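You operate a simulated robot arm through the tools that you are given. There is no shell and no other tool.

You are at the controls of a simulated robot arm. One attempt, no reset.

JOB
Charge the driver to 100 % from socket C, then unplug the charger.
Fine: the plug goes in and out only with switch C off; it ends on the short plug rest.

The check looks at the end state, three seconds after you hand in, the way a careful person would. Anything else that was tipped, shoved, dropped, spilled or broken makes it a failure.

ROBOT AND FRAMES
A 7-joint arm with a two-finger gripper, fixed in place. Base frame: the origin is at the foot of the arm, x ahead of it, y to its left, z up; the work surface is at about z = 0.8. Readings come in m, rad, newtons and seconds.
With the tool pointing down near the work surface it reaches from about 0.3 to 0.74 m from the base axis. Its first joint turns from -2.897 to 2.897 rad. Payload 1.71 kg.
Tool frame: the origin (TCP) lies between the finger pads and is the grasp point; the fingertips stand 0.02 m ahead of it; z points along the fingers, y is the line along which they close. The gripper opens to 0.096 m. The gripper's body begins 0.113 m behind the TCP.
Orientation is that of the tool frame in the base frame, as a unit quaternion [x, y, z, w]. With the fingers straight down and closing along the base's y, the tool's x points along the base's -x, its y along +y and its z along -z.

CONTROLS
- The arm moves only by the tool drive_tool. Its argument "motion" is a list that holds one entry, the list of rows, each a list of 7 numbers: the finger opening in m, from 0 to 0.096, then the shift along the tool's x, y, z in m, then the turn, a rotation vector about the tool's x, y, z in rad. In form: [[[fingers, dx, dy, dz, wx, wy, wz], ...]]. A call has 1 to 20 rows; each row shifts and turns the commanded pose from where the row before left it, along the tool's axes as they then stand. Each row takes 0.2 s and may step no farther than 0.05 m and 0.15 rad from the row before; otherwise, or with a gripper value out of range, the whole call is refused. A pose out of reach is approached as far as the arm can. The call stops where the force on the tool passes 80 N (or 10 N more than at its start, if that is more) or the arm is blocked; 0.2 s more then pass. Each finger travels about 0.153 m/s and halts on what it meets, pressing with about 33 N; the grip force reading is that of the motor and also rises with nothing between the fingers. The clock runs only during rows and for 0.2 s after the last one: add rows that do not move to give the fingers time. It gives the time, the measured TCP pose, the force on the tool (base axes), the opening and the grip force at its end, in the units of the frame above (readings bear some noise), with the torque about the TCP (base axes, N m) and any sound that the robot's microphone picked up.
- Cameras (640 x 400 px; columns grow to the right, rows downward): "scene" is fixed at [0.2222, 0.6503, 1.4182]; the picture's right is [-0.48, -0.88, 0.00], its down [-0.61, 0.33, -0.72] and it looks along [0.63, -0.34, -0.70] (base axes); focal length 278 px, centre (320, 200). "wrist" rides on the gripper at [0.066, 0.014, -0.145] in the tool frame; the picture's right is [-0.21, 0.98, 0.00], its down [-0.88, -0.19, -0.45] and it looks along [-0.44, -0.09, 0.90] (tool axes); focal length 275 px, centre (320, 200). There is no depth. A picture from a camera that has moved, and an enlarged one, comes with that camera's place and axes in the base frame and with its lens.
- camera(camera): a new picture of that camera. No time passes.
- move_column(by): slides the trunk up (or, below 0, down) by that many m; the arm rides with it, the base frame stays. It gives what a move gives, with no picture.
- close_up(camera, box): a new picture of the part [left, top, right, bottom] of that camera's present view, enlarged. No time passes.
- hand_in(): hands the job in; it is judged then, once.

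Places have to be worked out from the pictures, the camera data and where the tool is seen. Open the gripper and draw the arm clear of the work before you hand the job in, unless the task says otherwise.

The tools are called after ">>>" as name(argument=value, ...) on one line, values as JSON. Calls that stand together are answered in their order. drive_tool: Moves the arm, as the interface text tells. Its arguments: {"type":"object","properties":{"motion":{"type":"array"}},"required":["motion"]} The other tools are called the same way: move_column (by) slides the trunk up or down; camera (camera) takes a picture; close_up (camera, box) takes an enlarged picture of a part of a camera's view; hand_in () hands the job in.

At the start:

```text
time: 0.0
tcp_pos: [0.4049, 0.4135, 1.2199]
tcp_rot: [0.0, 1.0, 0.0, -0.001]
contact_force: [-0.2, -0.2, -0.5]
ft_torque: [0.01, 0.02, 0.02]
finger_gap: 0.096
gripper_force: 0.0
trunk travel left (down, up): [-0.3, 0.086]
```

scene: 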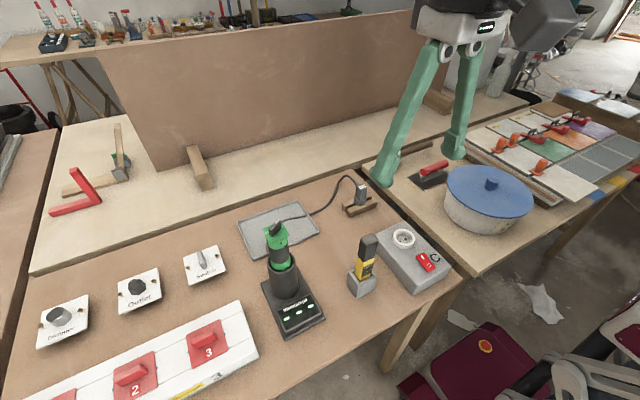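
wrist: 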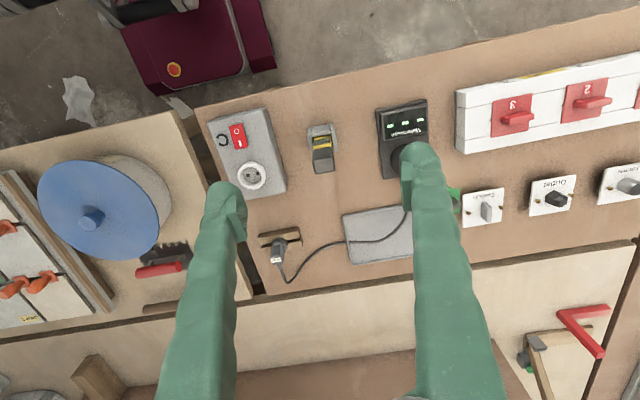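

The pictures show a socket box with a red switch, a charger with a cable ending in a plug on a wooden rest, and several dials and switches. I'll look closer before I move.

>>> close_up(camera="scene", box=[320, 160, 480, 310])

>>> close_up(camera="scene", box=[220, 200, 340, 350])

>>> close_up(camera="wrist", box=[190, 80, 350, 300])

>>> close_up(camera="scene", box=[10, 230, 260, 400])

>>> close_up(camera="wrist", box=[340, 80, 640, 280])

```text
2.67 times, centred on (400, 235) of scene
camera zoom: at [0.2222, 0.6503, 1.4182], right [-0.48, -0.88, 0.0], down [-0.61, 0.33, -0.72], along [0.63, -0.34, -0.7], focal length 742 px, centre (107, 107)
```

zoom: 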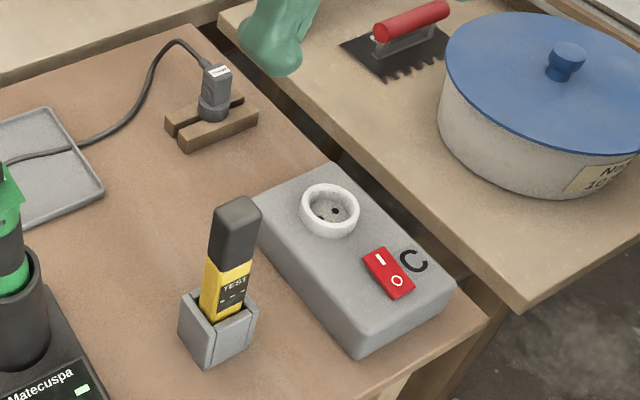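

```text
2.67 times, centred on (280, 275) of scene
camera zoom: at [0.2222, 0.6503, 1.4182], right [-0.48, -0.88, 0.0], down [-0.61, 0.33, -0.72], along [0.63, -0.34, -0.7], focal length 742 px, centre (427, 0)
```

zoom: 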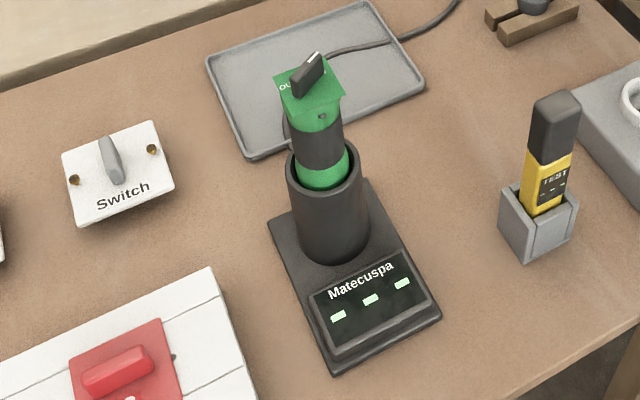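

```text
1.82 times, centred on (270, 190) of wrist
camera zoom: at [0.3392, 0.4264, 1.3646], right [0.21, 0.98, 0.0], down [0.88, -0.19, 0.44], along [0.43, -0.09, -0.9], focal length 500 px, centre (411, 218)
```

zoom: 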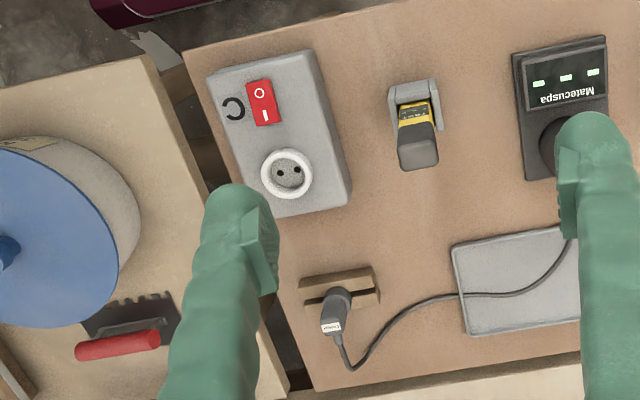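

```text
2.35 times, centred on (135, 315) of scene
camera zoom: at [0.2222, 0.6503, 1.4182], right [-0.48, -0.88, 0.0], down [-0.61, 0.33, -0.72], along [0.63, -0.34, -0.7], focal length 655 px, centre (755, -71)
```

zoom: 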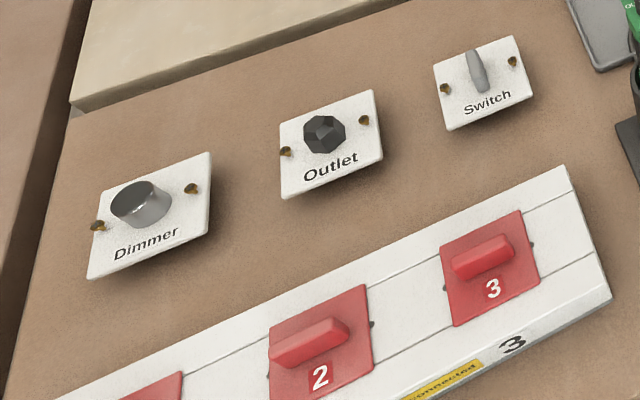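

```text
2.00 times, centred on (490, 180) of wrist
camera zoom: at [0.3392, 0.4264, 1.3646], right [0.21, 0.98, 0.0], down [0.88, -0.19, 0.44], along [0.43, -0.09, -0.9], focal length 551 px, centre (-20, 240)
```

zoom: 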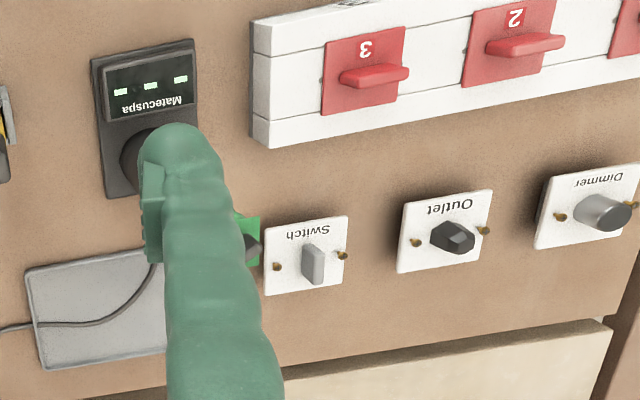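

I'll look at the finer details next: the charger display, the labels on the strip, the tester and the plug.

>>> close_up(camera="scene", box=[255, 285, 335, 340])

>>> close_up(camera="scene", box=[255, 210, 315, 290])

>>> close_up(camera="scene", box=[120, 300, 260, 400])

>>> close_up(camera="scene", box=[330, 165, 400, 225])

>>> close_up(camera="scene", box=[380, 215, 450, 285])

>>> close_up(camera="wrist", box=[200, 100, 300, 200])

>>> close_up(camera="scene", box=[40, 100, 240, 220])

```text
7.27 times, centred on (295, 312) of scene
camera zoom: at [0.2222, 0.6503, 1.4182], right [-0.48, -0.88, 0.0], down [-0.61, 0.33, -0.72], along [0.63, -0.34, -0.7], focal length 2024 px, centre (502, -618)
```

zoom: 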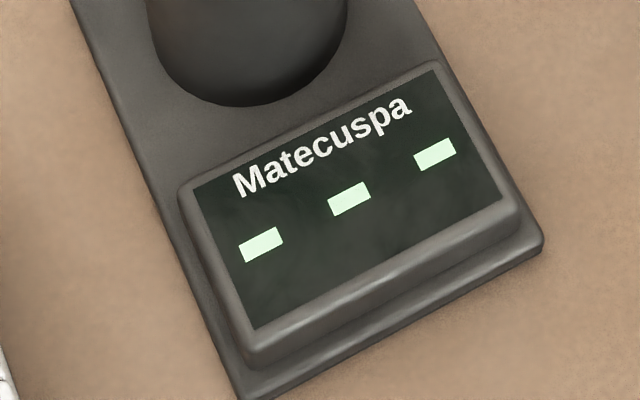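

```text
5.00 times, centred on (285, 250) of scene
camera zoom: at [0.2222, 0.6503, 1.4182], right [-0.48, -0.88, 0.0], down [-0.61, 0.33, -0.72], along [0.63, -0.34, -0.7], focal length 1392 px, centre (495, -50)
```

zoom: 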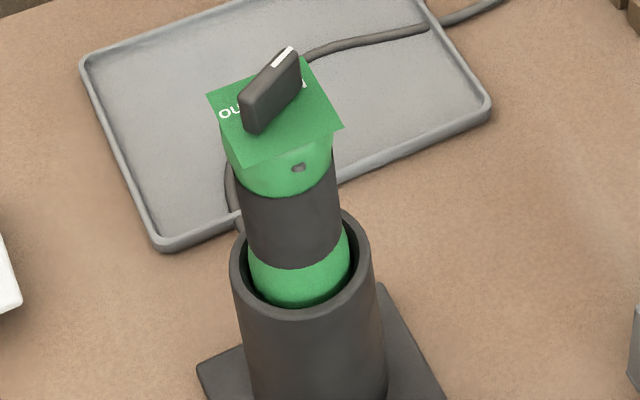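

```text
4.00 times, centred on (190, 350) of scene
camera zoom: at [0.2222, 0.6503, 1.4182], right [-0.48, -0.88, 0.0], down [-0.61, 0.33, -0.72], along [0.63, -0.34, -0.7], focal length 1113 px, centre (840, -400)
```

zoom: 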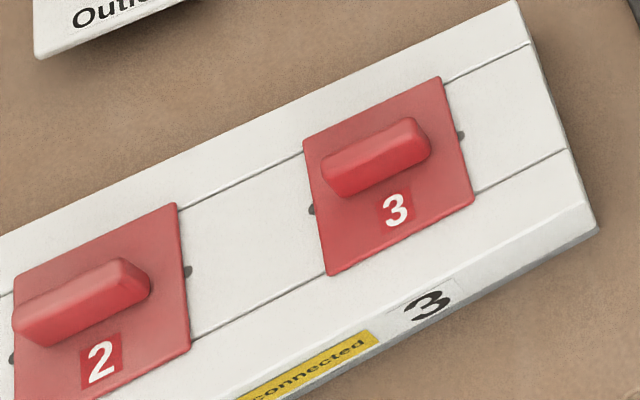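

```text
6.67 times, centred on (365, 195) of scene
camera zoom: at [0.2222, 0.6503, 1.4182], right [-0.48, -0.88, 0.0], down [-0.61, 0.33, -0.72], along [0.63, -0.34, -0.7], focal length 1855 px, centre (20, 233)
```

zoom: 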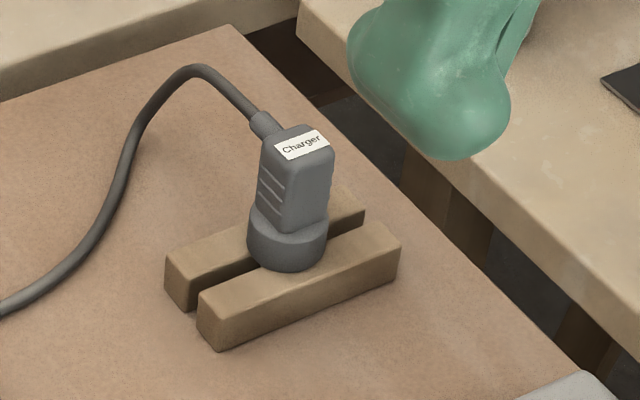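

```text
5.71 times, centred on (415, 250) of scene
camera zoom: at [0.2222, 0.6503, 1.4182], right [-0.48, -0.88, 0.0], down [-0.61, 0.33, -0.72], along [0.63, -0.34, -0.7], focal length 1590 px, centre (-223, -86)
```

zoom: 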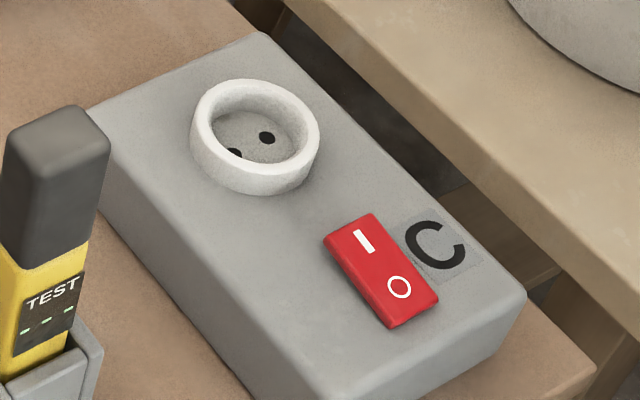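

```text
4.00 times, centred on (250, 150) of wrist
camera zoom: at [0.3392, 0.4264, 1.3646], right [0.21, 0.98, 0.0], down [0.88, -0.19, 0.44], along [0.43, -0.09, -0.9], focal length 1101 px, centre (600, 400)
```

zoom: 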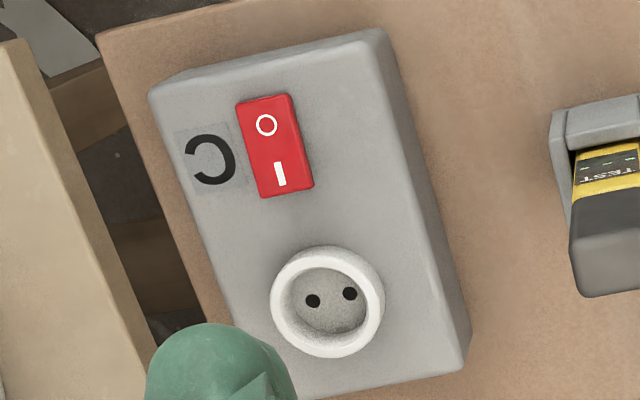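

```text
3.20 times, centred on (140, 160) of scene
camera zoom: at [0.2222, 0.6503, 1.4182], right [-0.48, -0.88, 0.0], down [-0.61, 0.33, -0.72], along [0.63, -0.34, -0.7], focal length 891 px, centre (896, 328)
```

zoom: 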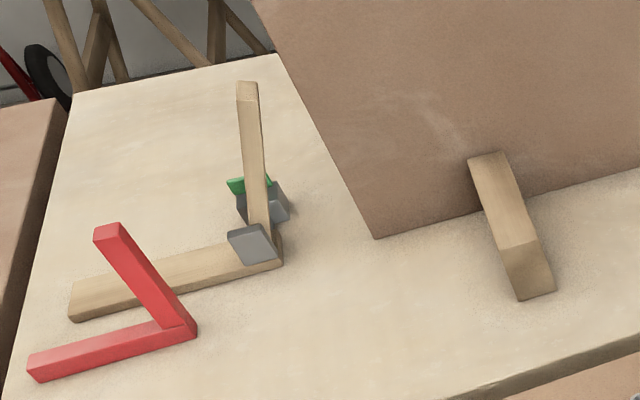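

I need to know which way rocker C sits, and what the top of the driver says. I'll zoom in harder on both.

>>> close_up(camera="scene", box=[412, 248, 444, 276])

>>> close_up(camera="scene", box=[262, 214, 302, 244])

>>> close_up(camera="wrist", box=[224, 118, 256, 152])

>>> close_up(camera="wrist", box=[376, 96, 436, 146])

>>> close_up(camera="wrist", box=[250, 215, 320, 285])

>>> close_up(camera="scene", box=[342, 255, 382, 300])

```text
14.29 times, centred on (428, 262) of scene
camera zoom: at [0.2222, 0.6503, 1.4182], right [-0.48, -0.88, 0.0], down [-0.61, 0.33, -0.72], along [0.63, -0.34, -0.7], focal length 3976 px, centre (-1223, -686)
```

zoom: 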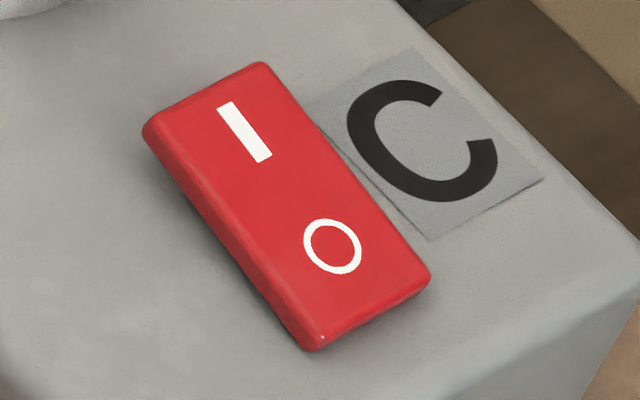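

```text
13.33 times, centred on (282, 229) of scene
camera zoom: at [0.2222, 0.6503, 1.4182], right [-0.48, -0.88, 0.0], down [-0.61, 0.33, -0.72], along [0.63, -0.34, -0.7], focal length 3711 px, centre (827, -187)
```

zoom: 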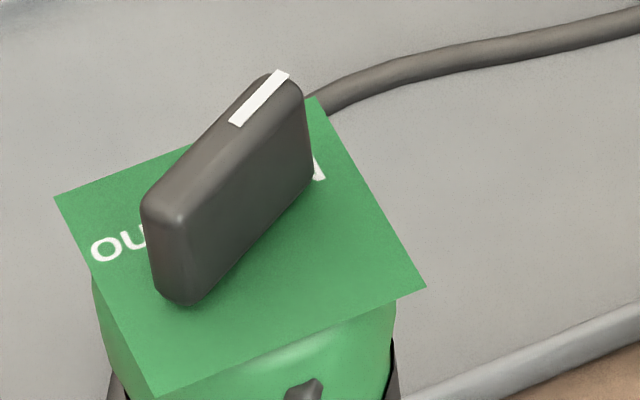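

```text
11.76 times, centred on (240, 135) of wrist
camera zoom: at [0.3392, 0.4264, 1.3646], right [0.21, 0.98, 0.0], down [0.88, -0.19, 0.44], along [0.43, -0.09, -0.9], focal length 3238 px, centre (1261, 965)
```

zoom: 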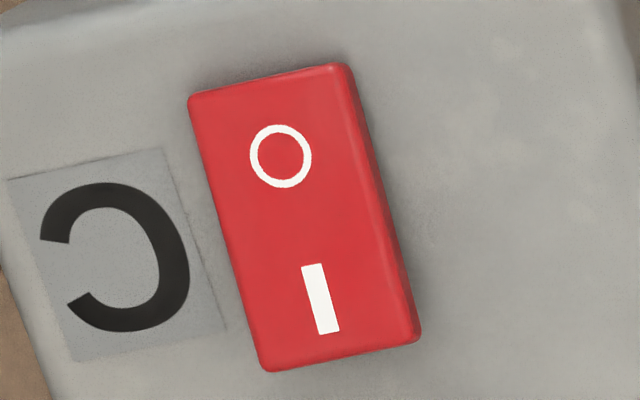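

```text
8.00 times, centred on (406, 121) of wrist
camera zoom: at [0.3392, 0.4264, 1.3646], right [0.21, 0.98, 0.0], down [0.88, -0.19, 0.44], along [0.43, -0.09, -0.9], focal length 2202 px, centre (-368, 832)
```

zoom: 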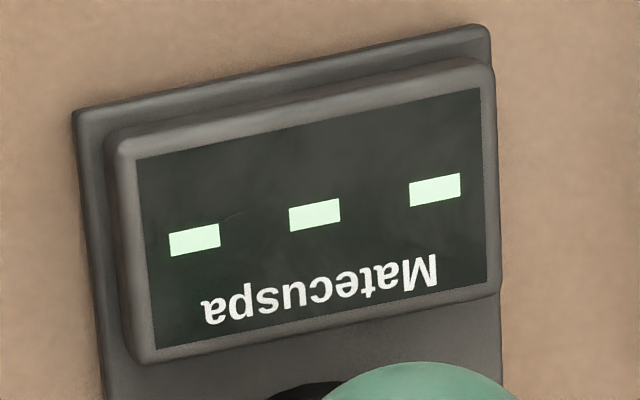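

```text
5.71 times, centred on (285, 250) of wrist
camera zoom: at [0.3392, 0.4264, 1.3646], right [0.21, 0.98, 0.0], down [0.88, -0.19, 0.44], along [0.43, -0.09, -0.9], focal length 1573 px, centre (520, -86)
```

zoom: 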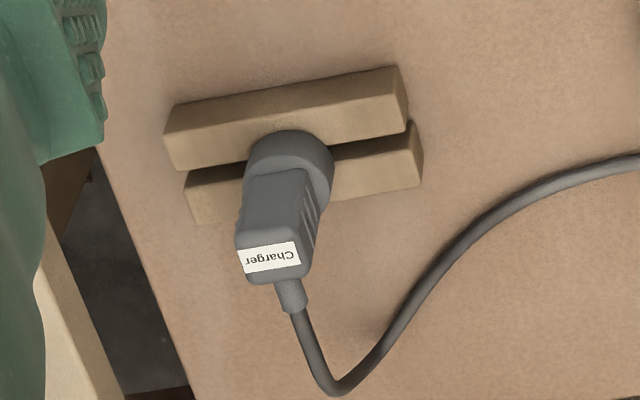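

```text
8.89 times, centred on (362, 278) of scene
camera zoom: at [0.2222, 0.6503, 1.4182], right [-0.48, -0.88, 0.0], down [-0.61, 0.33, -0.72], along [0.63, -0.34, -0.7], focal length 2474 px, centre (-53, -489)
```

zoom: 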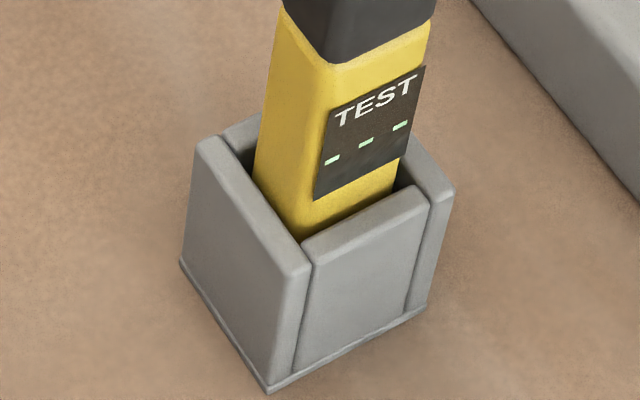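

The rocker's O end points toward the base, near (0.415, 0.253, 0.85), and its I end points toward the socket, which is near (0.50, 0.26, 0.865). The plug top is near (0.706, 0.247, 0.867). I'll bring the wrist camera over the box with the fingers open to read the rocker properly.

>>> drive_tool(motion=[[[0.096, 0.0092, -0.0239, 0.0333, 0, 0, 0], [0.096, 0.0092, -0.0239, 0.0333, 0, 0, 0], [0.096, 0.0092, -0.0239, 0.0333, 0, 0, 0], [0.096, 0.0092, -0.0239, 0.0333, 0, 0, 0], [0.096, 0.0092, -0.0239, 0.0333, 0, 0, 0], [0.096, 0.0092, -0.0239, 0.0333, 0, 0, 0], [0.096, 0, 0, 0, 0, 0, 0]]])

>>> camera(camera="wrist")

>>> camera(camera="scene")

```text
time: 1.6
tcp_pos: [0.3333, 0.269, 1.0256]
tcp_rot: [0.0, 1.0, 0.001, 0.008]
contact_force: [-0.7, 0.5, 0.5]
ft_torque: [-0.03, -0.02, -0.04]
finger_gap: 0.0959
gripper_force: 0.0
trunk travel left (down, up): [-0.3, 0.086]
```

```text
taken
camera wrist: at [0.2651, 0.2816, 1.1689], right [0.21, 0.98, 0.0], down [0.87, -0.18, 0.46], along [0.45, -0.09, -0.89], focal length 275 px, centre (320, 200)
```

wrist: 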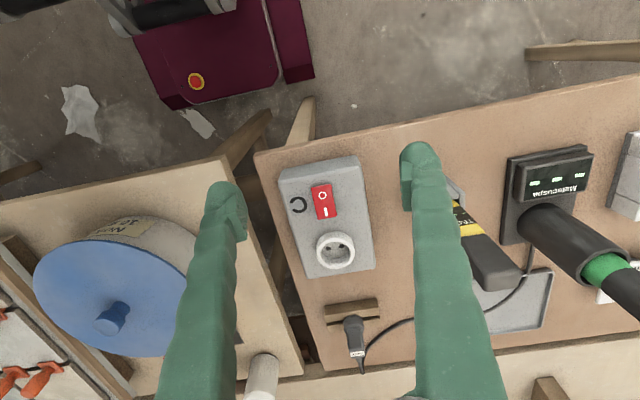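

```text
taken
```

scene: 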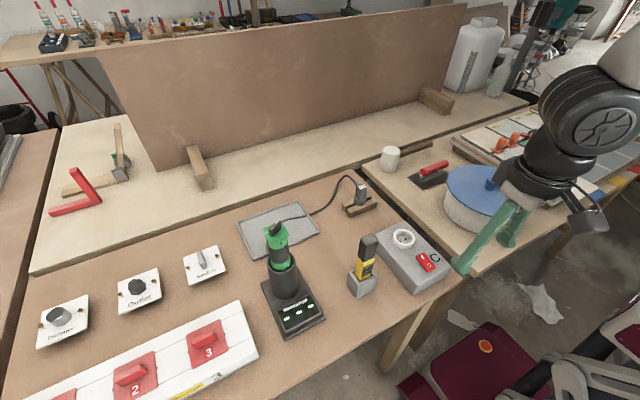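

The wrist camera now sees the box clearly, so I'll zoom in on the rocker and the plug.

>>> close_up(camera="wrist", box=[275, 155, 375, 275])

>>> close_up(camera="wrist", box=[300, 175, 350, 225])

>>> close_up(camera="wrist", box=[310, 285, 410, 385])

>>> drive_tool(motion=[[[0.096, 0, 0, 0, 0, 0, 0], [0.096, 0, 0, 0, 0, 0, 0]]])

```text
3.33 times, centred on (325, 215) of wrist
camera zoom: at [0.2651, 0.2816, 1.1689], right [0.21, 0.98, 0.0], down [0.87, -0.18, 0.46], along [0.45, -0.09, -0.89], focal length 918 px, centre (303, 150)
```

zoom: 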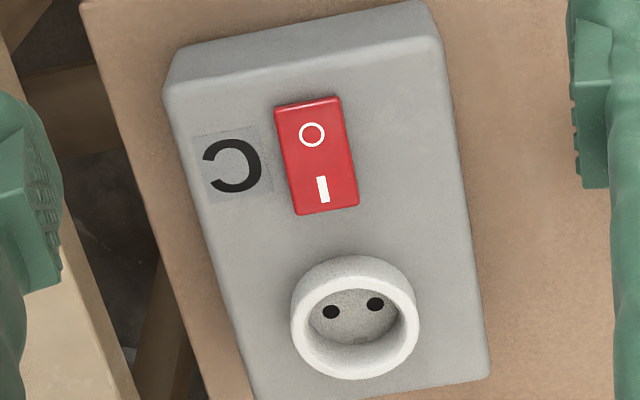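

```text
8.00 times, centred on (325, 200) of wrist
camera zoom: at [0.2651, 0.2816, 1.1689], right [0.21, 0.98, 0.0], down [0.87, -0.18, 0.46], along [0.45, -0.09, -0.89], focal length 2202 px, centre (280, 200)
```

zoom: 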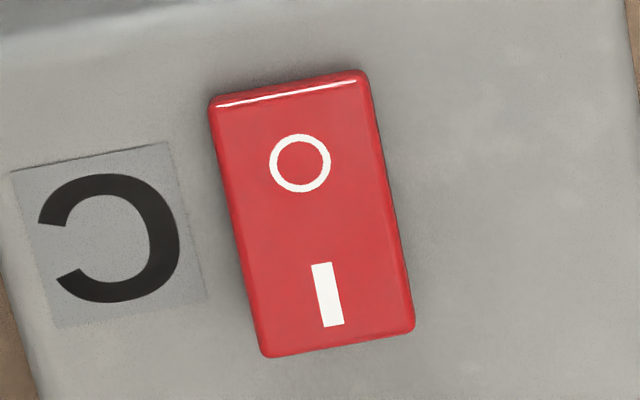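

```text
4.00 times, centred on (360, 335) of wrist
camera zoom: at [0.2651, 0.2816, 1.1689], right [0.21, 0.98, 0.0], down [0.87, -0.18, 0.46], along [0.45, -0.09, -0.89], focal length 1101 px, centre (160, -340)
```

zoom: 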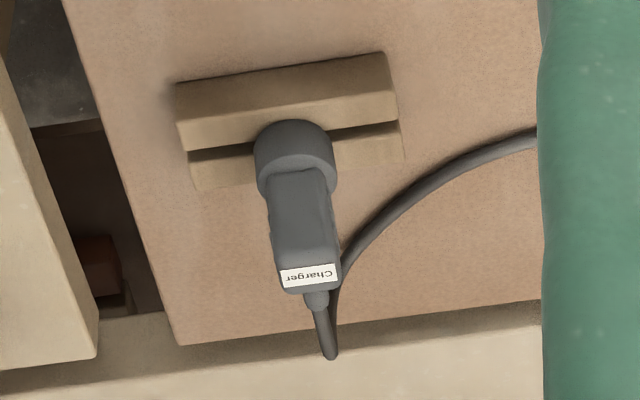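

```text
time: 2.2
tcp_pos: [0.3341, 0.2679, 1.0264]
tcp_rot: [0.001, 1.0, 0.0, 0.008]
contact_force: [-0.7, -0.1, 0.4]
ft_torque: [0.02, 0.03, -0.02]
finger_gap: 0.0956
gripper_force: 0.1
trunk travel left (down, up): [-0.3, 0.086]
```

The arm stopped short of the target in x, because it is near a fold limit at this height. I'll look at the rocker's edges in the scene camera to judge its tilt.

>>> close_up(camera="scene", box=[414, 250, 436, 274])

>>> close_up(camera="scene", box=[422, 262, 438, 274])

>>> close_up(camera="scene", box=[412, 250, 428, 262])

```text
16.00 times, centred on (425, 262) of scene
camera zoom: at [0.2222, 0.6503, 1.4182], right [-0.48, -0.88, 0.0], down [-0.61, 0.33, -0.72], along [0.63, -0.34, -0.7], focal length 4453 px, centre (-1360, -792)
```

zoom: 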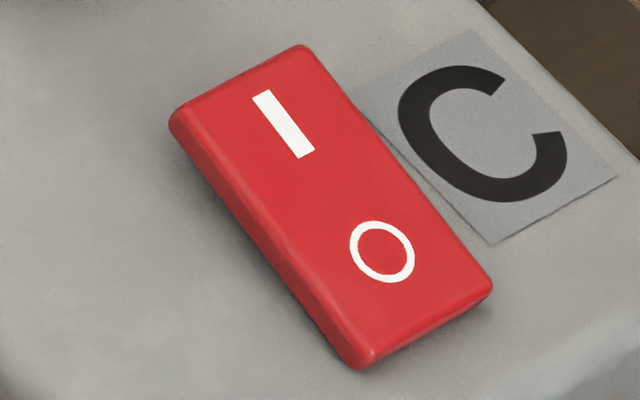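

```text
16.00 times, centred on (430, 268) of scene
camera zoom: at [0.2222, 0.6503, 1.4182], right [-0.48, -0.88, 0.0], down [-0.61, 0.33, -0.72], along [0.63, -0.34, -0.7], focal length 4453 px, centre (-1440, -888)
```

zoom: 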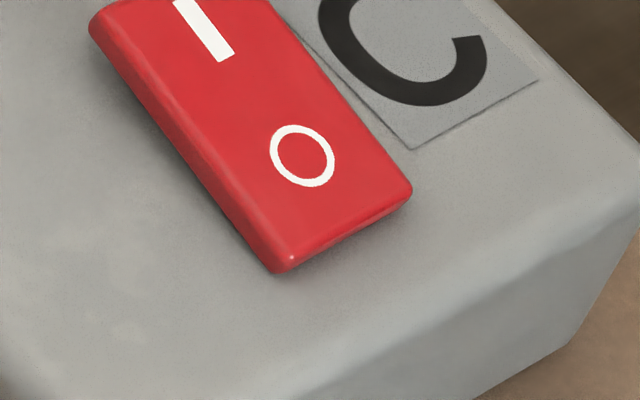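

```text
16.00 times, centred on (420, 256) of scene
camera zoom: at [0.2222, 0.6503, 1.4182], right [-0.48, -0.88, 0.0], down [-0.61, 0.33, -0.72], along [0.63, -0.34, -0.7], focal length 4453 px, centre (-1280, -696)
```

zoom: 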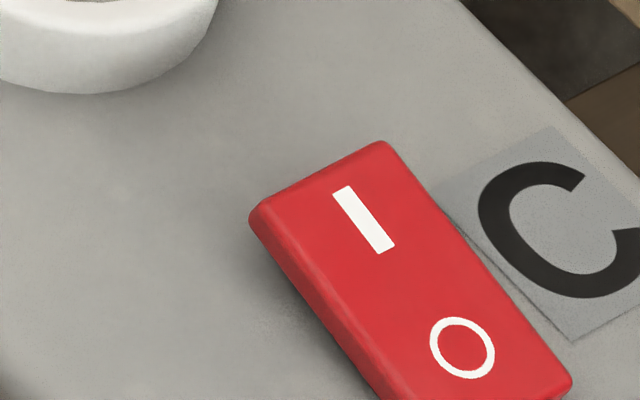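

Comparing the rocker's edges with the label's edges, the rocker slopes up toward I by about 10°. So the O end is pressed and switch C is OFF now. Next I'll move the camera over the plug on its rest to measure it.

>>> drive_tool(motion=[[[0.096, -0.045, -0.0033, 0.0033, 0, 0, 0], [0.096, -0.045, -0.0033, 0.0033, 0, 0, 0], [0.096, -0.045, -0.0033, 0.0033, 0, 0, 0], [0.096, -0.045, -0.0033, 0.0033, 0, 0, 0], [0.096, -0.045, -0.0033, 0.0033, 0, 0, 0], [0.096, -0.045, -0.0033, 0.0033, 0, 0, 0], [0.096, 0, 0, 0, 0, 0, 0], [0.096, 0, 0, 0, 0, 0, 0]]])

>>> camera(camera="wrist")

>>> camera(camera="scene")

```text
time: 4.0
tcp_pos: [0.6053, 0.2486, 1.0105]
tcp_rot: [0.0, 1.0, 0.0, 0.007]
contact_force: [0.2, -0.5, 1.0]
ft_torque: [0.03, 0.0, -0.04]
finger_gap: 0.096
gripper_force: 0.1
trunk travel left (down, up): [-0.3, 0.086]
```

```text
taken
camera wrist: at [0.538, 0.262, 1.1534], right [0.21, 0.98, 0.0], down [0.87, -0.19, 0.46], along [0.45, -0.09, -0.89], focal length 275 px, centre (320, 200)
```

wrist: 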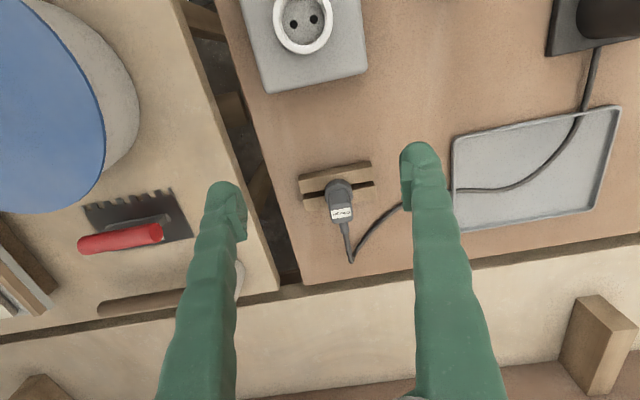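

```text
taken
```

scene: 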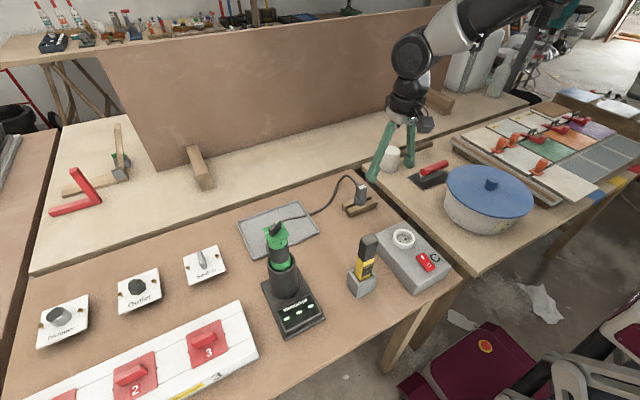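

The move was accurate to a few mm and left a slight tilt of about 0.014 rad. I'll zoom in on the plug and socket to measure them from here.

>>> close_up(camera="wrist", box=[285, 145, 395, 265])

>>> close_up(camera="wrist", box=[230, 0, 390, 100])

>>> close_up(camera="scene", box=[330, 165, 410, 225])

```text
3.33 times, centred on (340, 205) of wrist
camera zoom: at [0.538, 0.262, 1.1534], right [0.21, 0.98, 0.0], down [0.87, -0.19, 0.46], along [0.45, -0.09, -0.89], focal length 918 px, centre (253, 183)
```

zoom: 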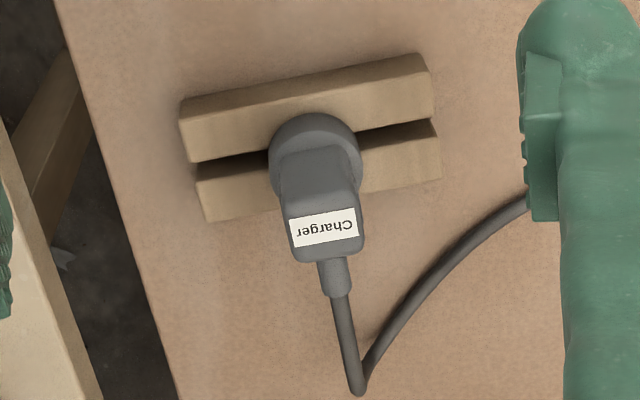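

```text
4.00 times, centred on (310, 50) of wrist
camera zoom: at [0.538, 0.262, 1.1534], right [0.21, 0.98, 0.0], down [0.87, -0.19, 0.46], along [0.45, -0.09, -0.89], focal length 1101 px, centre (360, 800)
```

zoom: 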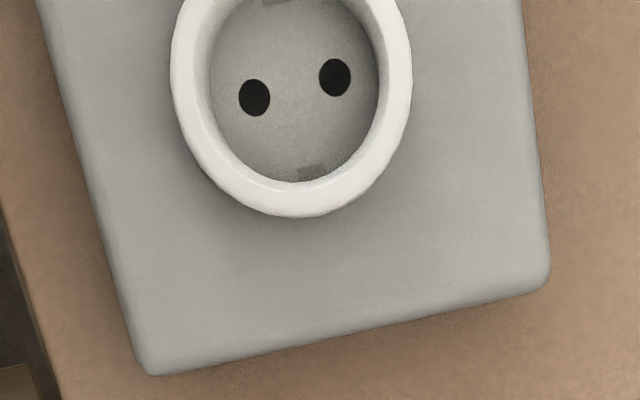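

```text
6.67 times, centred on (370, 195) of scene
camera zoom: at [0.2222, 0.6503, 1.4182], right [-0.48, -0.88, 0.0], down [-0.61, 0.33, -0.72], along [0.63, -0.34, -0.7], focal length 1855 px, centre (-13, 233)
```

zoom: 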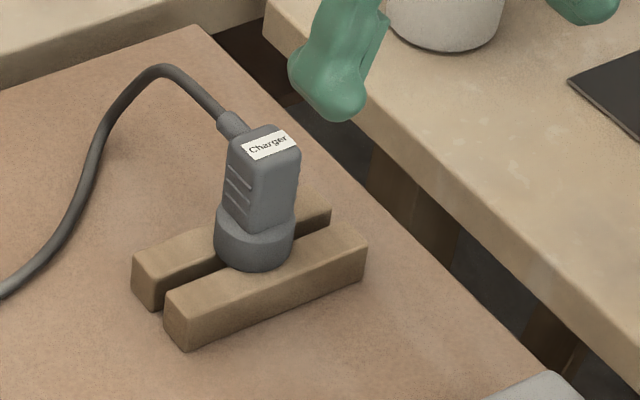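

The two views agree closely. The plug axis is at about (0.693, 0.255) with its top at z≈0.885 and collar top near 0.842. The socket hole midpoint is at about (0.506, 0.255, 0.849), with both pin lines along y. I'll go above the plug, level the tool and narrow the fingers.

>>> drive_tool(motion=[[[0.07, -0.022, 0.0016, 0.0152, 0, 0.014, 0], [0.07, -0.022, 0.0016, 0.0152, 0, 0, 0], [0.07, -0.022, 0.0016, 0.0152, 0, 0, 0], [0.07, -0.022, 0.0016, 0.0152, 0, 0, 0], [0.07, 0, 0, 0, 0, 0, 0], [0.07, 0, 0, 0, 0, 0, 0]]])

>>> camera(camera="wrist")

>>> close_up(camera="scene", box=[300, 110, 460, 230])

```text
time: 5.2
tcp_pos: [0.6792, 0.2582, 0.9646]
tcp_rot: [0.0, 1.0, 0.0, 0.01]
contact_force: [-0.5, -0.4, 0.5]
ft_torque: [0.05, -0.09, -0.02]
finger_gap: 0.0702
gripper_force: 0.1
trunk travel left (down, up): [-0.3, 0.086]
stopped in row 6: the arm was blocked; the commanded pose is now the measured one
```

```text
taken
camera wrist: at [0.61, 0.271, 1.1072], right [0.21, 0.98, 0.01], down [0.87, -0.19, 0.46], along [0.45, -0.09, -0.89], focal length 275 px, centre (320, 200)
```

wrist: 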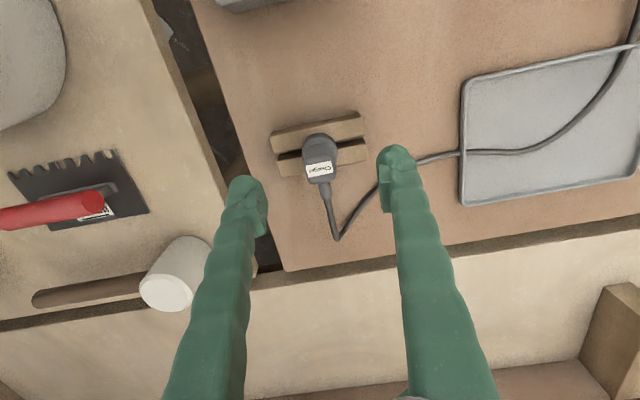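

```text
3.33 times, centred on (380, 170) of scene
camera zoom: at [0.2222, 0.6503, 1.4182], right [-0.48, -0.88, 0.0], down [-0.61, 0.33, -0.72], along [0.63, -0.34, -0.7], focal length 928 px, centre (120, 300)
```

zoom: 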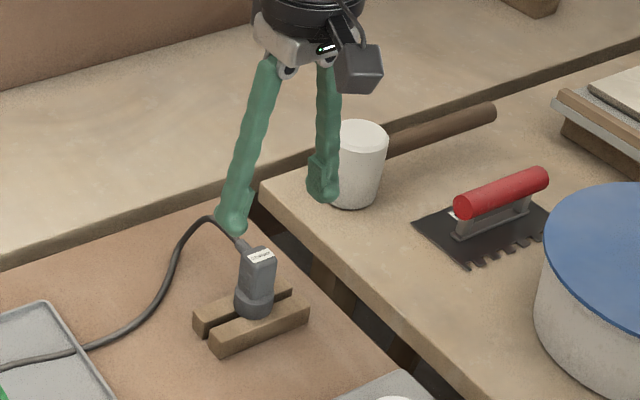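

The arm was blocked by its reach limit: it could go neither further out nor further down, with no contact force. The shoulder is therefore too high for this spot. I'll raise the tool a bit, then lower the trunk in steps.

>>> drive_tool(motion=[[[0.07, 0.008, -0.001, -0.04, 0, 0.01, 0], [0.07, 0.008, -0.001, -0.04, 0, 0.01, 0], [0.07, 0.008, -0.001, -0.04, 0, 0, 0], [0.07, 0, 0, 0, 0, 0, 0]]])

```text
time: 6.2
tcp_pos: [0.6579, 0.2564, 1.0799]
tcp_rot: [0.0, 1.0, 0.0, -0.004]
contact_force: [-0.2, 0.8, 0.5]
ft_torque: [0.02, 0.0, -0.02]
finger_gap: 0.0699
gripper_force: 0.0
trunk travel left (down, up): [-0.3, 0.086]
```

The tool is up at z = 1.08, so I'll lower the trunk by 0.1 m and check the result.

>>> move_column(by=-0.1)

```text
time: 7.6
tcp_pos: [0.6552, 0.2542, 0.9817]
tcp_rot: [0.0, 1.0, -0.001, -0.003]
contact_force: [-0.2, 0.7, -0.9]
ft_torque: [-0.05, -0.02, -0.02]
finger_gap: 0.0699
gripper_force: 0.1
trunk travel left (down, up): [-0.2, 0.186]
```

That worked as expected. I'll raise the tool again and lower the trunk another 0.12 m.

>>> drive_tool(motion=[[[0.07, 0, 0, -0.04, 0, 0, 0], [0.07, 0, 0, -0.04, 0, 0, 0], [0.07, 0, 0, -0.04, 0, -0.006, 0], [0.07, 0, 0, 0, 0, 0, 0]]])

>>> move_column(by=-0.12)

>>> camera(camera="wrist")

>>> camera(camera="scene")

```text
time: 8.6
tcp_pos: [0.6592, 0.2555, 1.1035]
tcp_rot: [0.0, 1.0, 0.0, 0.0]
contact_force: [-0.4, 0.2, -0.7]
ft_torque: [-0.01, 0.02, 0.01]
finger_gap: 0.0699
gripper_force: 0.1
trunk travel left (down, up): [-0.2, 0.186]
```

```text
time: 10.1
tcp_pos: [0.6581, 0.2549, 0.9819]
tcp_rot: [0.0, 1.0, 0.0, 0.0]
contact_force: [-0.1, 0.0, 0.8]
ft_torque: [-0.03, 0.01, 0.01]
finger_gap: 0.0699
gripper_force: 0.1
trunk travel left (down, up): [-0.08, 0.306]
```

```text
taken
camera wrist: at [0.5926, 0.268, 1.1258], right [0.21, 0.98, 0.0], down [0.88, -0.19, 0.45], along [0.44, -0.09, -0.9], focal length 275 px, centre (320, 200)
```

wrist: 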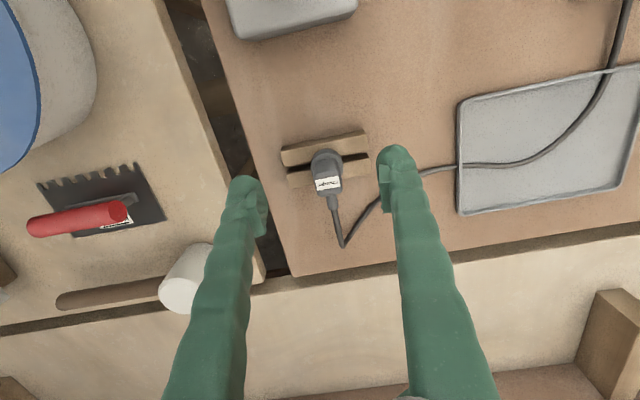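

```text
taken
```

scene: 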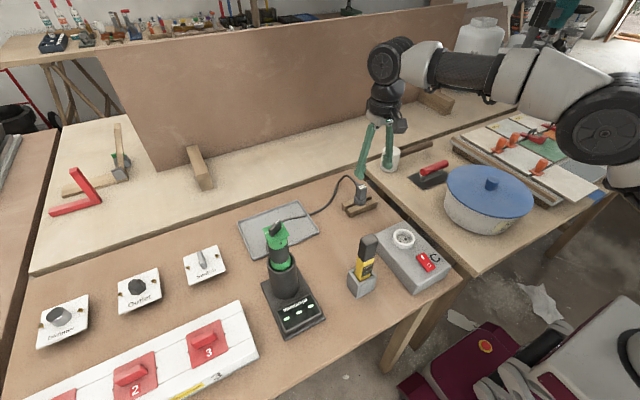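

The tool is level with room to spare. I'll take one more close look at the plug from here to refine its position before descending.

>>> close_up(camera="wrist", box=[270, 120, 380, 250])

>>> close_up(camera="scene", box=[335, 120, 415, 225])

```text
3.08 times, centred on (325, 185) of wrist
camera zoom: at [0.5926, 0.268, 1.1258], right [0.21, 0.98, 0.0], down [0.88, -0.19, 0.45], along [0.44, -0.09, -0.9], focal length 847 px, centre (305, 246)
```

zoom: 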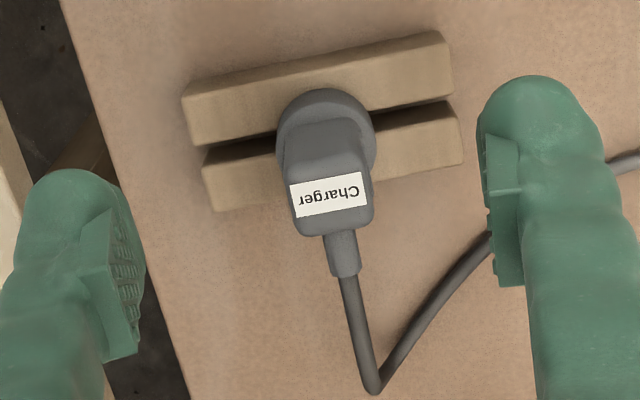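

```text
3.81 times, centred on (375, 172) of scene
camera zoom: at [0.2222, 0.6503, 1.4182], right [-0.48, -0.88, 0.0], down [-0.61, 0.33, -0.72], along [0.63, -0.34, -0.7], focal length 1060 px, centre (110, 305)
```

zoom: 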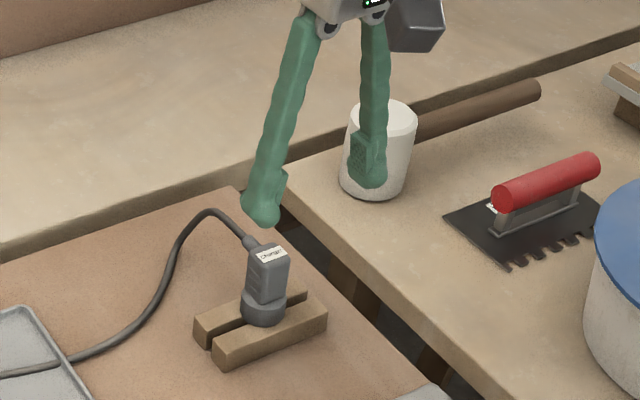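

The refined plug axis is x≈0.696, y≈0.255. I'll move above it and come down partway, then check before enclosing it.

>>> drive_tool(motion=[[[0.07, -0.019, 0, 0.015, 0, 0, 0], [0.07, -0.019, 0, 0.015, 0, 0, 0], [0.07, 0, 0, 0.02, 0, 0, 0], [0.07, 0, 0, 0, 0, 0, 0]]])

>>> close_up(camera="wrist", box=[240, 100, 420, 260])

>>> close_up(camera="scene", box=[335, 140, 405, 225])

```text
time: 11.1
tcp_pos: [0.6955, 0.2548, 0.9301]
tcp_rot: [0.002, 1.0, 0.0, -0.001]
contact_force: [-0.7, -0.2, -0.1]
ft_torque: [0.01, -0.07, 0.0]
finger_gap: 0.0704
gripper_force: 0.1
out of reach, approached as far as the arm can: row 2
trunk travel left (down, up): [-0.08, 0.306]
```

```text
2.50 times, centred on (330, 180) of wrist
camera zoom: at [0.6307, 0.2677, 1.0752], right [0.21, 0.98, 0.0], down [0.88, -0.19, 0.44], along [0.43, -0.09, -0.9], focal length 688 px, centre (295, 250)
```

zoom: 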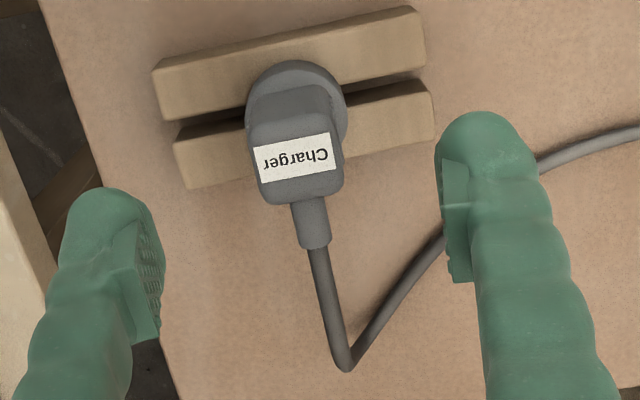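

```text
4.71 times, centred on (370, 182) of scene
camera zoom: at [0.2222, 0.6503, 1.4182], right [-0.48, -0.88, 0.0], down [-0.61, 0.33, -0.72], along [0.63, -0.34, -0.7], focal length 1310 px, centre (85, 282)
```

zoom: 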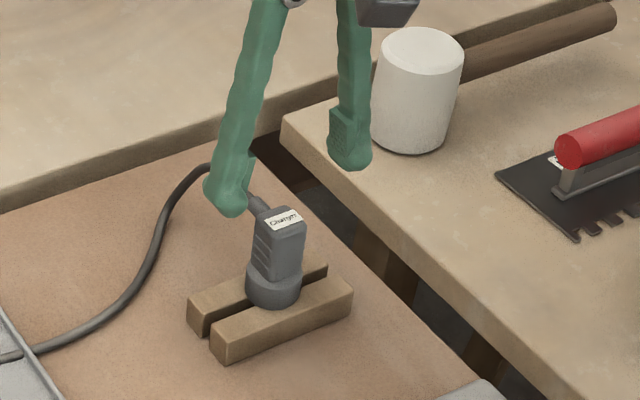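

The tool sits centred over the plug at (0.6955, 0.2548, 0.930), and both fingers clear the cable and the rest. I'll descend to z≈0.874.

>>> drive_tool(motion=[[[0.07, 0, 0, 0.015, 0, 0, 0], [0.07, 0, 0, 0.015, 0, 0, 0], [0.07, 0, 0, 0.015, 0, 0, 0], [0.07, 0, 0, 0.011, 0, 0, 0], [0.07, 0, 0, 0, 0, 0, 0]]])

>>> close_up(camera="wrist", box=[240, 100, 420, 260])

>>> close_up(camera="scene", box=[335, 140, 405, 225])

```text
time: 12.3
tcp_pos: [0.6935, 0.2529, 0.8748]
tcp_rot: [0.001, 1.0, 0.0, -0.001]
contact_force: [-1.0, -0.1, -0.4]
ft_torque: [0.0, 0.03, -0.04]
finger_gap: 0.07
gripper_force: 0.2
trunk travel left (down, up): [-0.08, 0.306]
```

```text
2.50 times, centred on (330, 180) of wrist
camera zoom: at [0.6275, 0.267, 1.0181], right [0.21, 0.98, 0.0], down [0.88, -0.19, 0.44], along [0.43, -0.09, -0.9], focal length 688 px, centre (295, 250)
```

zoom: 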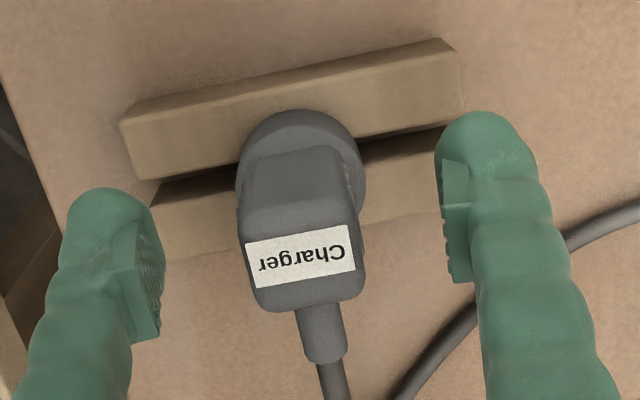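

```text
4.71 times, centred on (370, 182) of scene
camera zoom: at [0.2222, 0.6503, 1.4182], right [-0.48, -0.88, 0.0], down [-0.61, 0.33, -0.72], along [0.63, -0.34, -0.7], focal length 1310 px, centre (85, 282)
```

zoom: 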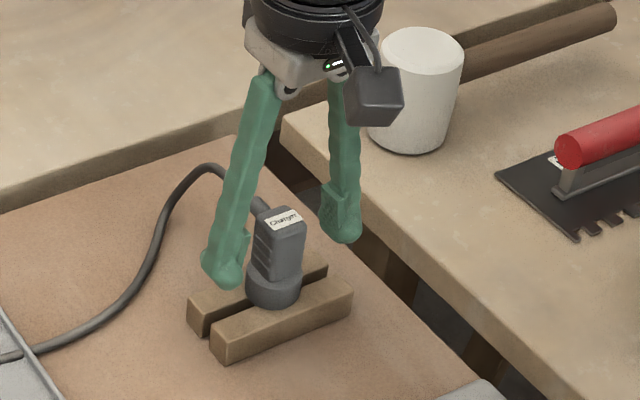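

The fingers straddle the plug body, with label centre y≈0.255 against TCP y≈0.253. I'll close the grip gently in stages.

>>> drive_tool(motion=[[[0.05, 0, 0.001, 0, 0, 0, 0], [0.035, 0, 0, 0, 0, 0, 0], [0.028, 0, 0, 0, 0, 0, 0], [0.02, 0, 0, 0, 0, 0, 0], [0.01, 0, 0, 0, 0, 0, 0], [0.0, 0, 0, 0, 0, 0, 0], [0.0, 0, 0, 0, 0, 0, 0]]])

>>> close_up(camera="wrist", box=[240, 100, 420, 260])

>>> close_up(camera="scene", box=[335, 140, 405, 225])

```text
time: 13.9
tcp_pos: [0.6931, 0.2555, 0.8738]
tcp_rot: [0.0, 1.0, 0.0, -0.001]
contact_force: [0.7, 0.6, 0.9]
ft_torque: [0.04, 0.0, 0.03]
finger_gap: 0.0248
gripper_force: 33.3
trunk travel left (down, up): [-0.08, 0.306]
```

```text
2.50 times, centred on (330, 180) of wrist
camera zoom: at [0.6277, 0.2682, 1.0181], right [0.21, 0.98, 0.0], down [0.88, -0.19, 0.44], along [0.43, -0.09, -0.9], focal length 688 px, centre (295, 250)
```

zoom: 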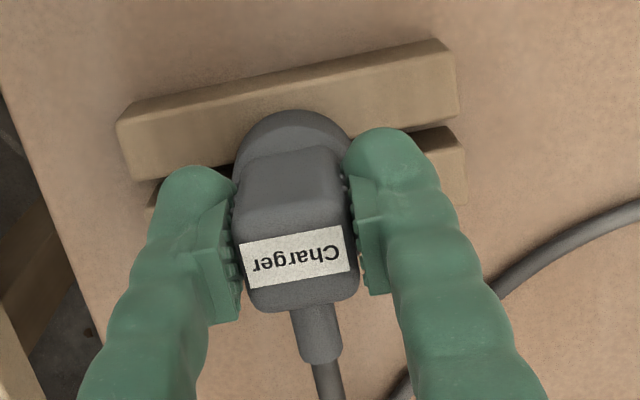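

```text
4.71 times, centred on (370, 182) of scene
camera zoom: at [0.2222, 0.6503, 1.4182], right [-0.48, -0.88, 0.0], down [-0.61, 0.33, -0.72], along [0.63, -0.34, -0.7], focal length 1310 px, centre (85, 282)
```

zoom: 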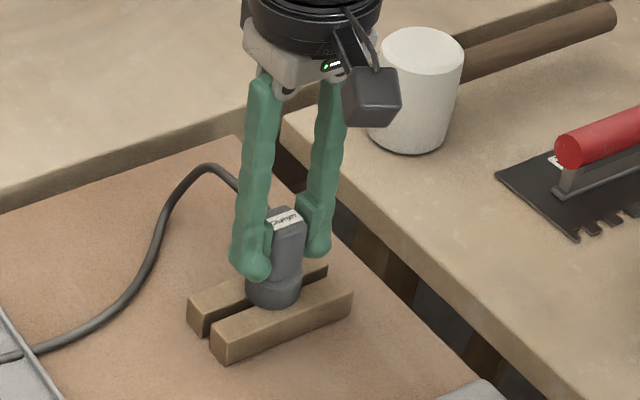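

The plug is held: gap 0.0248, grip 33 N, with the TCP at (0.693, 0.2555, 0.874) as the reference rest pose. I'll lift it straight up out of the slot and check.

>>> drive_tool(motion=[[[0.0, 0, 0, -0.01, 0, 0, 0], [0.0, 0, 0, -0.015, 0, 0, 0], [0.0, 0, 0, -0.015, 0, 0, 0], [0.0, 0.005, 0, -0.015, 0, 0, 0], [0.0, 0, 0, 0, 0, 0, 0]]])

>>> camera(camera="wrist")

>>> close_up(camera="scene", box=[325, 130, 455, 280])

```text
time: 15.1
tcp_pos: [0.6907, 0.2558, 0.9301]
tcp_rot: [0.0, 1.0, 0.0, 0.0]
contact_force: [0.4, 0.7, -1.5]
ft_torque: [-0.02, 0.02, -0.03]
finger_gap: 0.0248
gripper_force: 32.9
trunk travel left (down, up): [-0.08, 0.306]
```

```text
taken
camera wrist: at [0.6242, 0.2687, 1.0735], right [0.21, 0.98, 0.0], down [0.88, -0.19, 0.44], along [0.43, -0.09, -0.9], focal length 275 px, centre (320, 200)
```

wrist: 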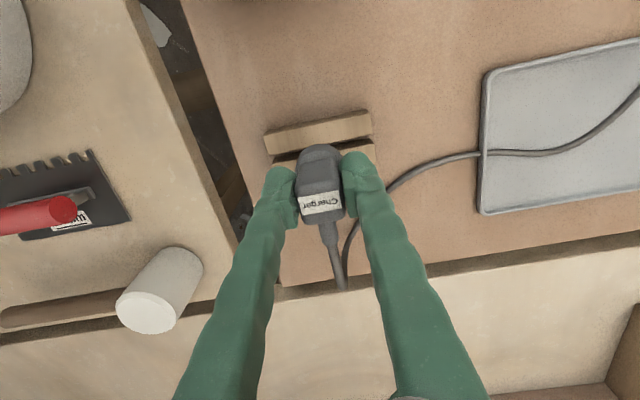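

```text
2.67 times, centred on (390, 205) of scene
camera zoom: at [0.2222, 0.6503, 1.4182], right [-0.48, -0.88, 0.0], down [-0.61, 0.33, -0.72], along [0.63, -0.34, -0.7], focal length 742 px, centre (133, 187)
```

zoom: 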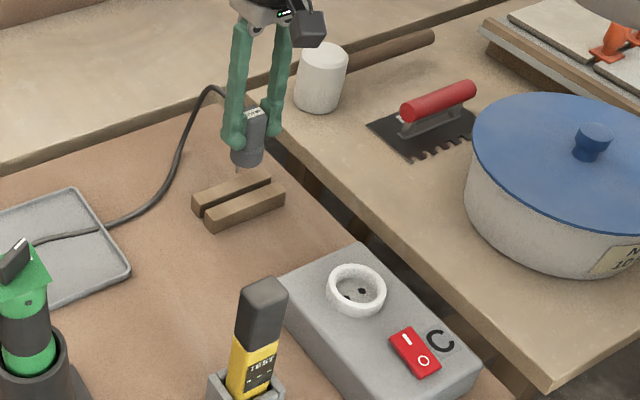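

The plug is free of the rest and the cable follows. I'll zoom in on the pins to get their length below the collar.

>>> close_up(camera="scene", box=[360, 165, 400, 210])

>>> close_up(camera="scene", box=[380, 215, 430, 265])

```text
8.89 times, centred on (380, 188) of scene
camera zoom: at [0.2222, 0.6503, 1.4182], right [-0.48, -0.88, 0.0], down [-0.61, 0.33, -0.72], along [0.63, -0.34, -0.7], focal length 2474 px, centre (-213, 311)
```

zoom: 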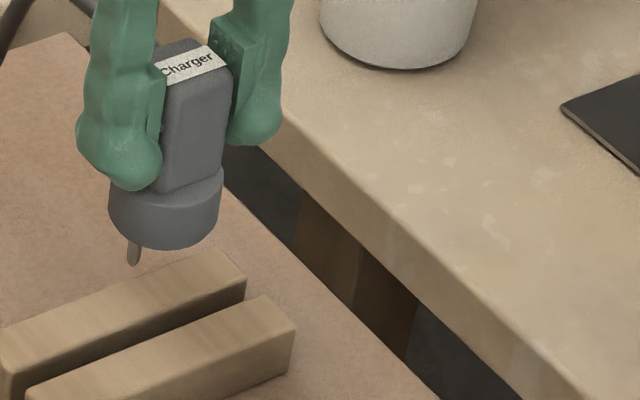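

```text
8.00 times, centred on (405, 240) of scene
camera zoom: at [0.2222, 0.6503, 1.4182], right [-0.48, -0.88, 0.0], down [-0.61, 0.33, -0.72], along [0.63, -0.34, -0.7], focal length 2226 px, centre (-360, -120)
```

zoom: 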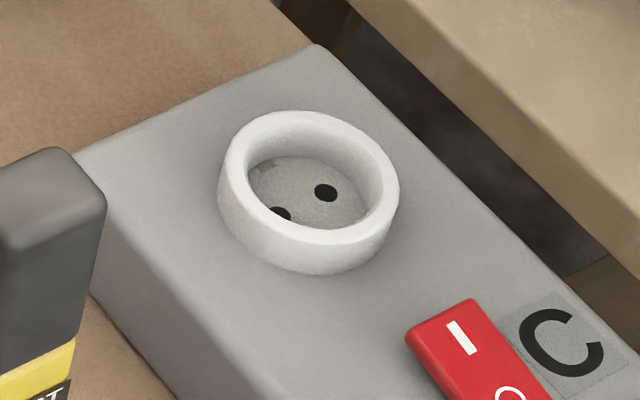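

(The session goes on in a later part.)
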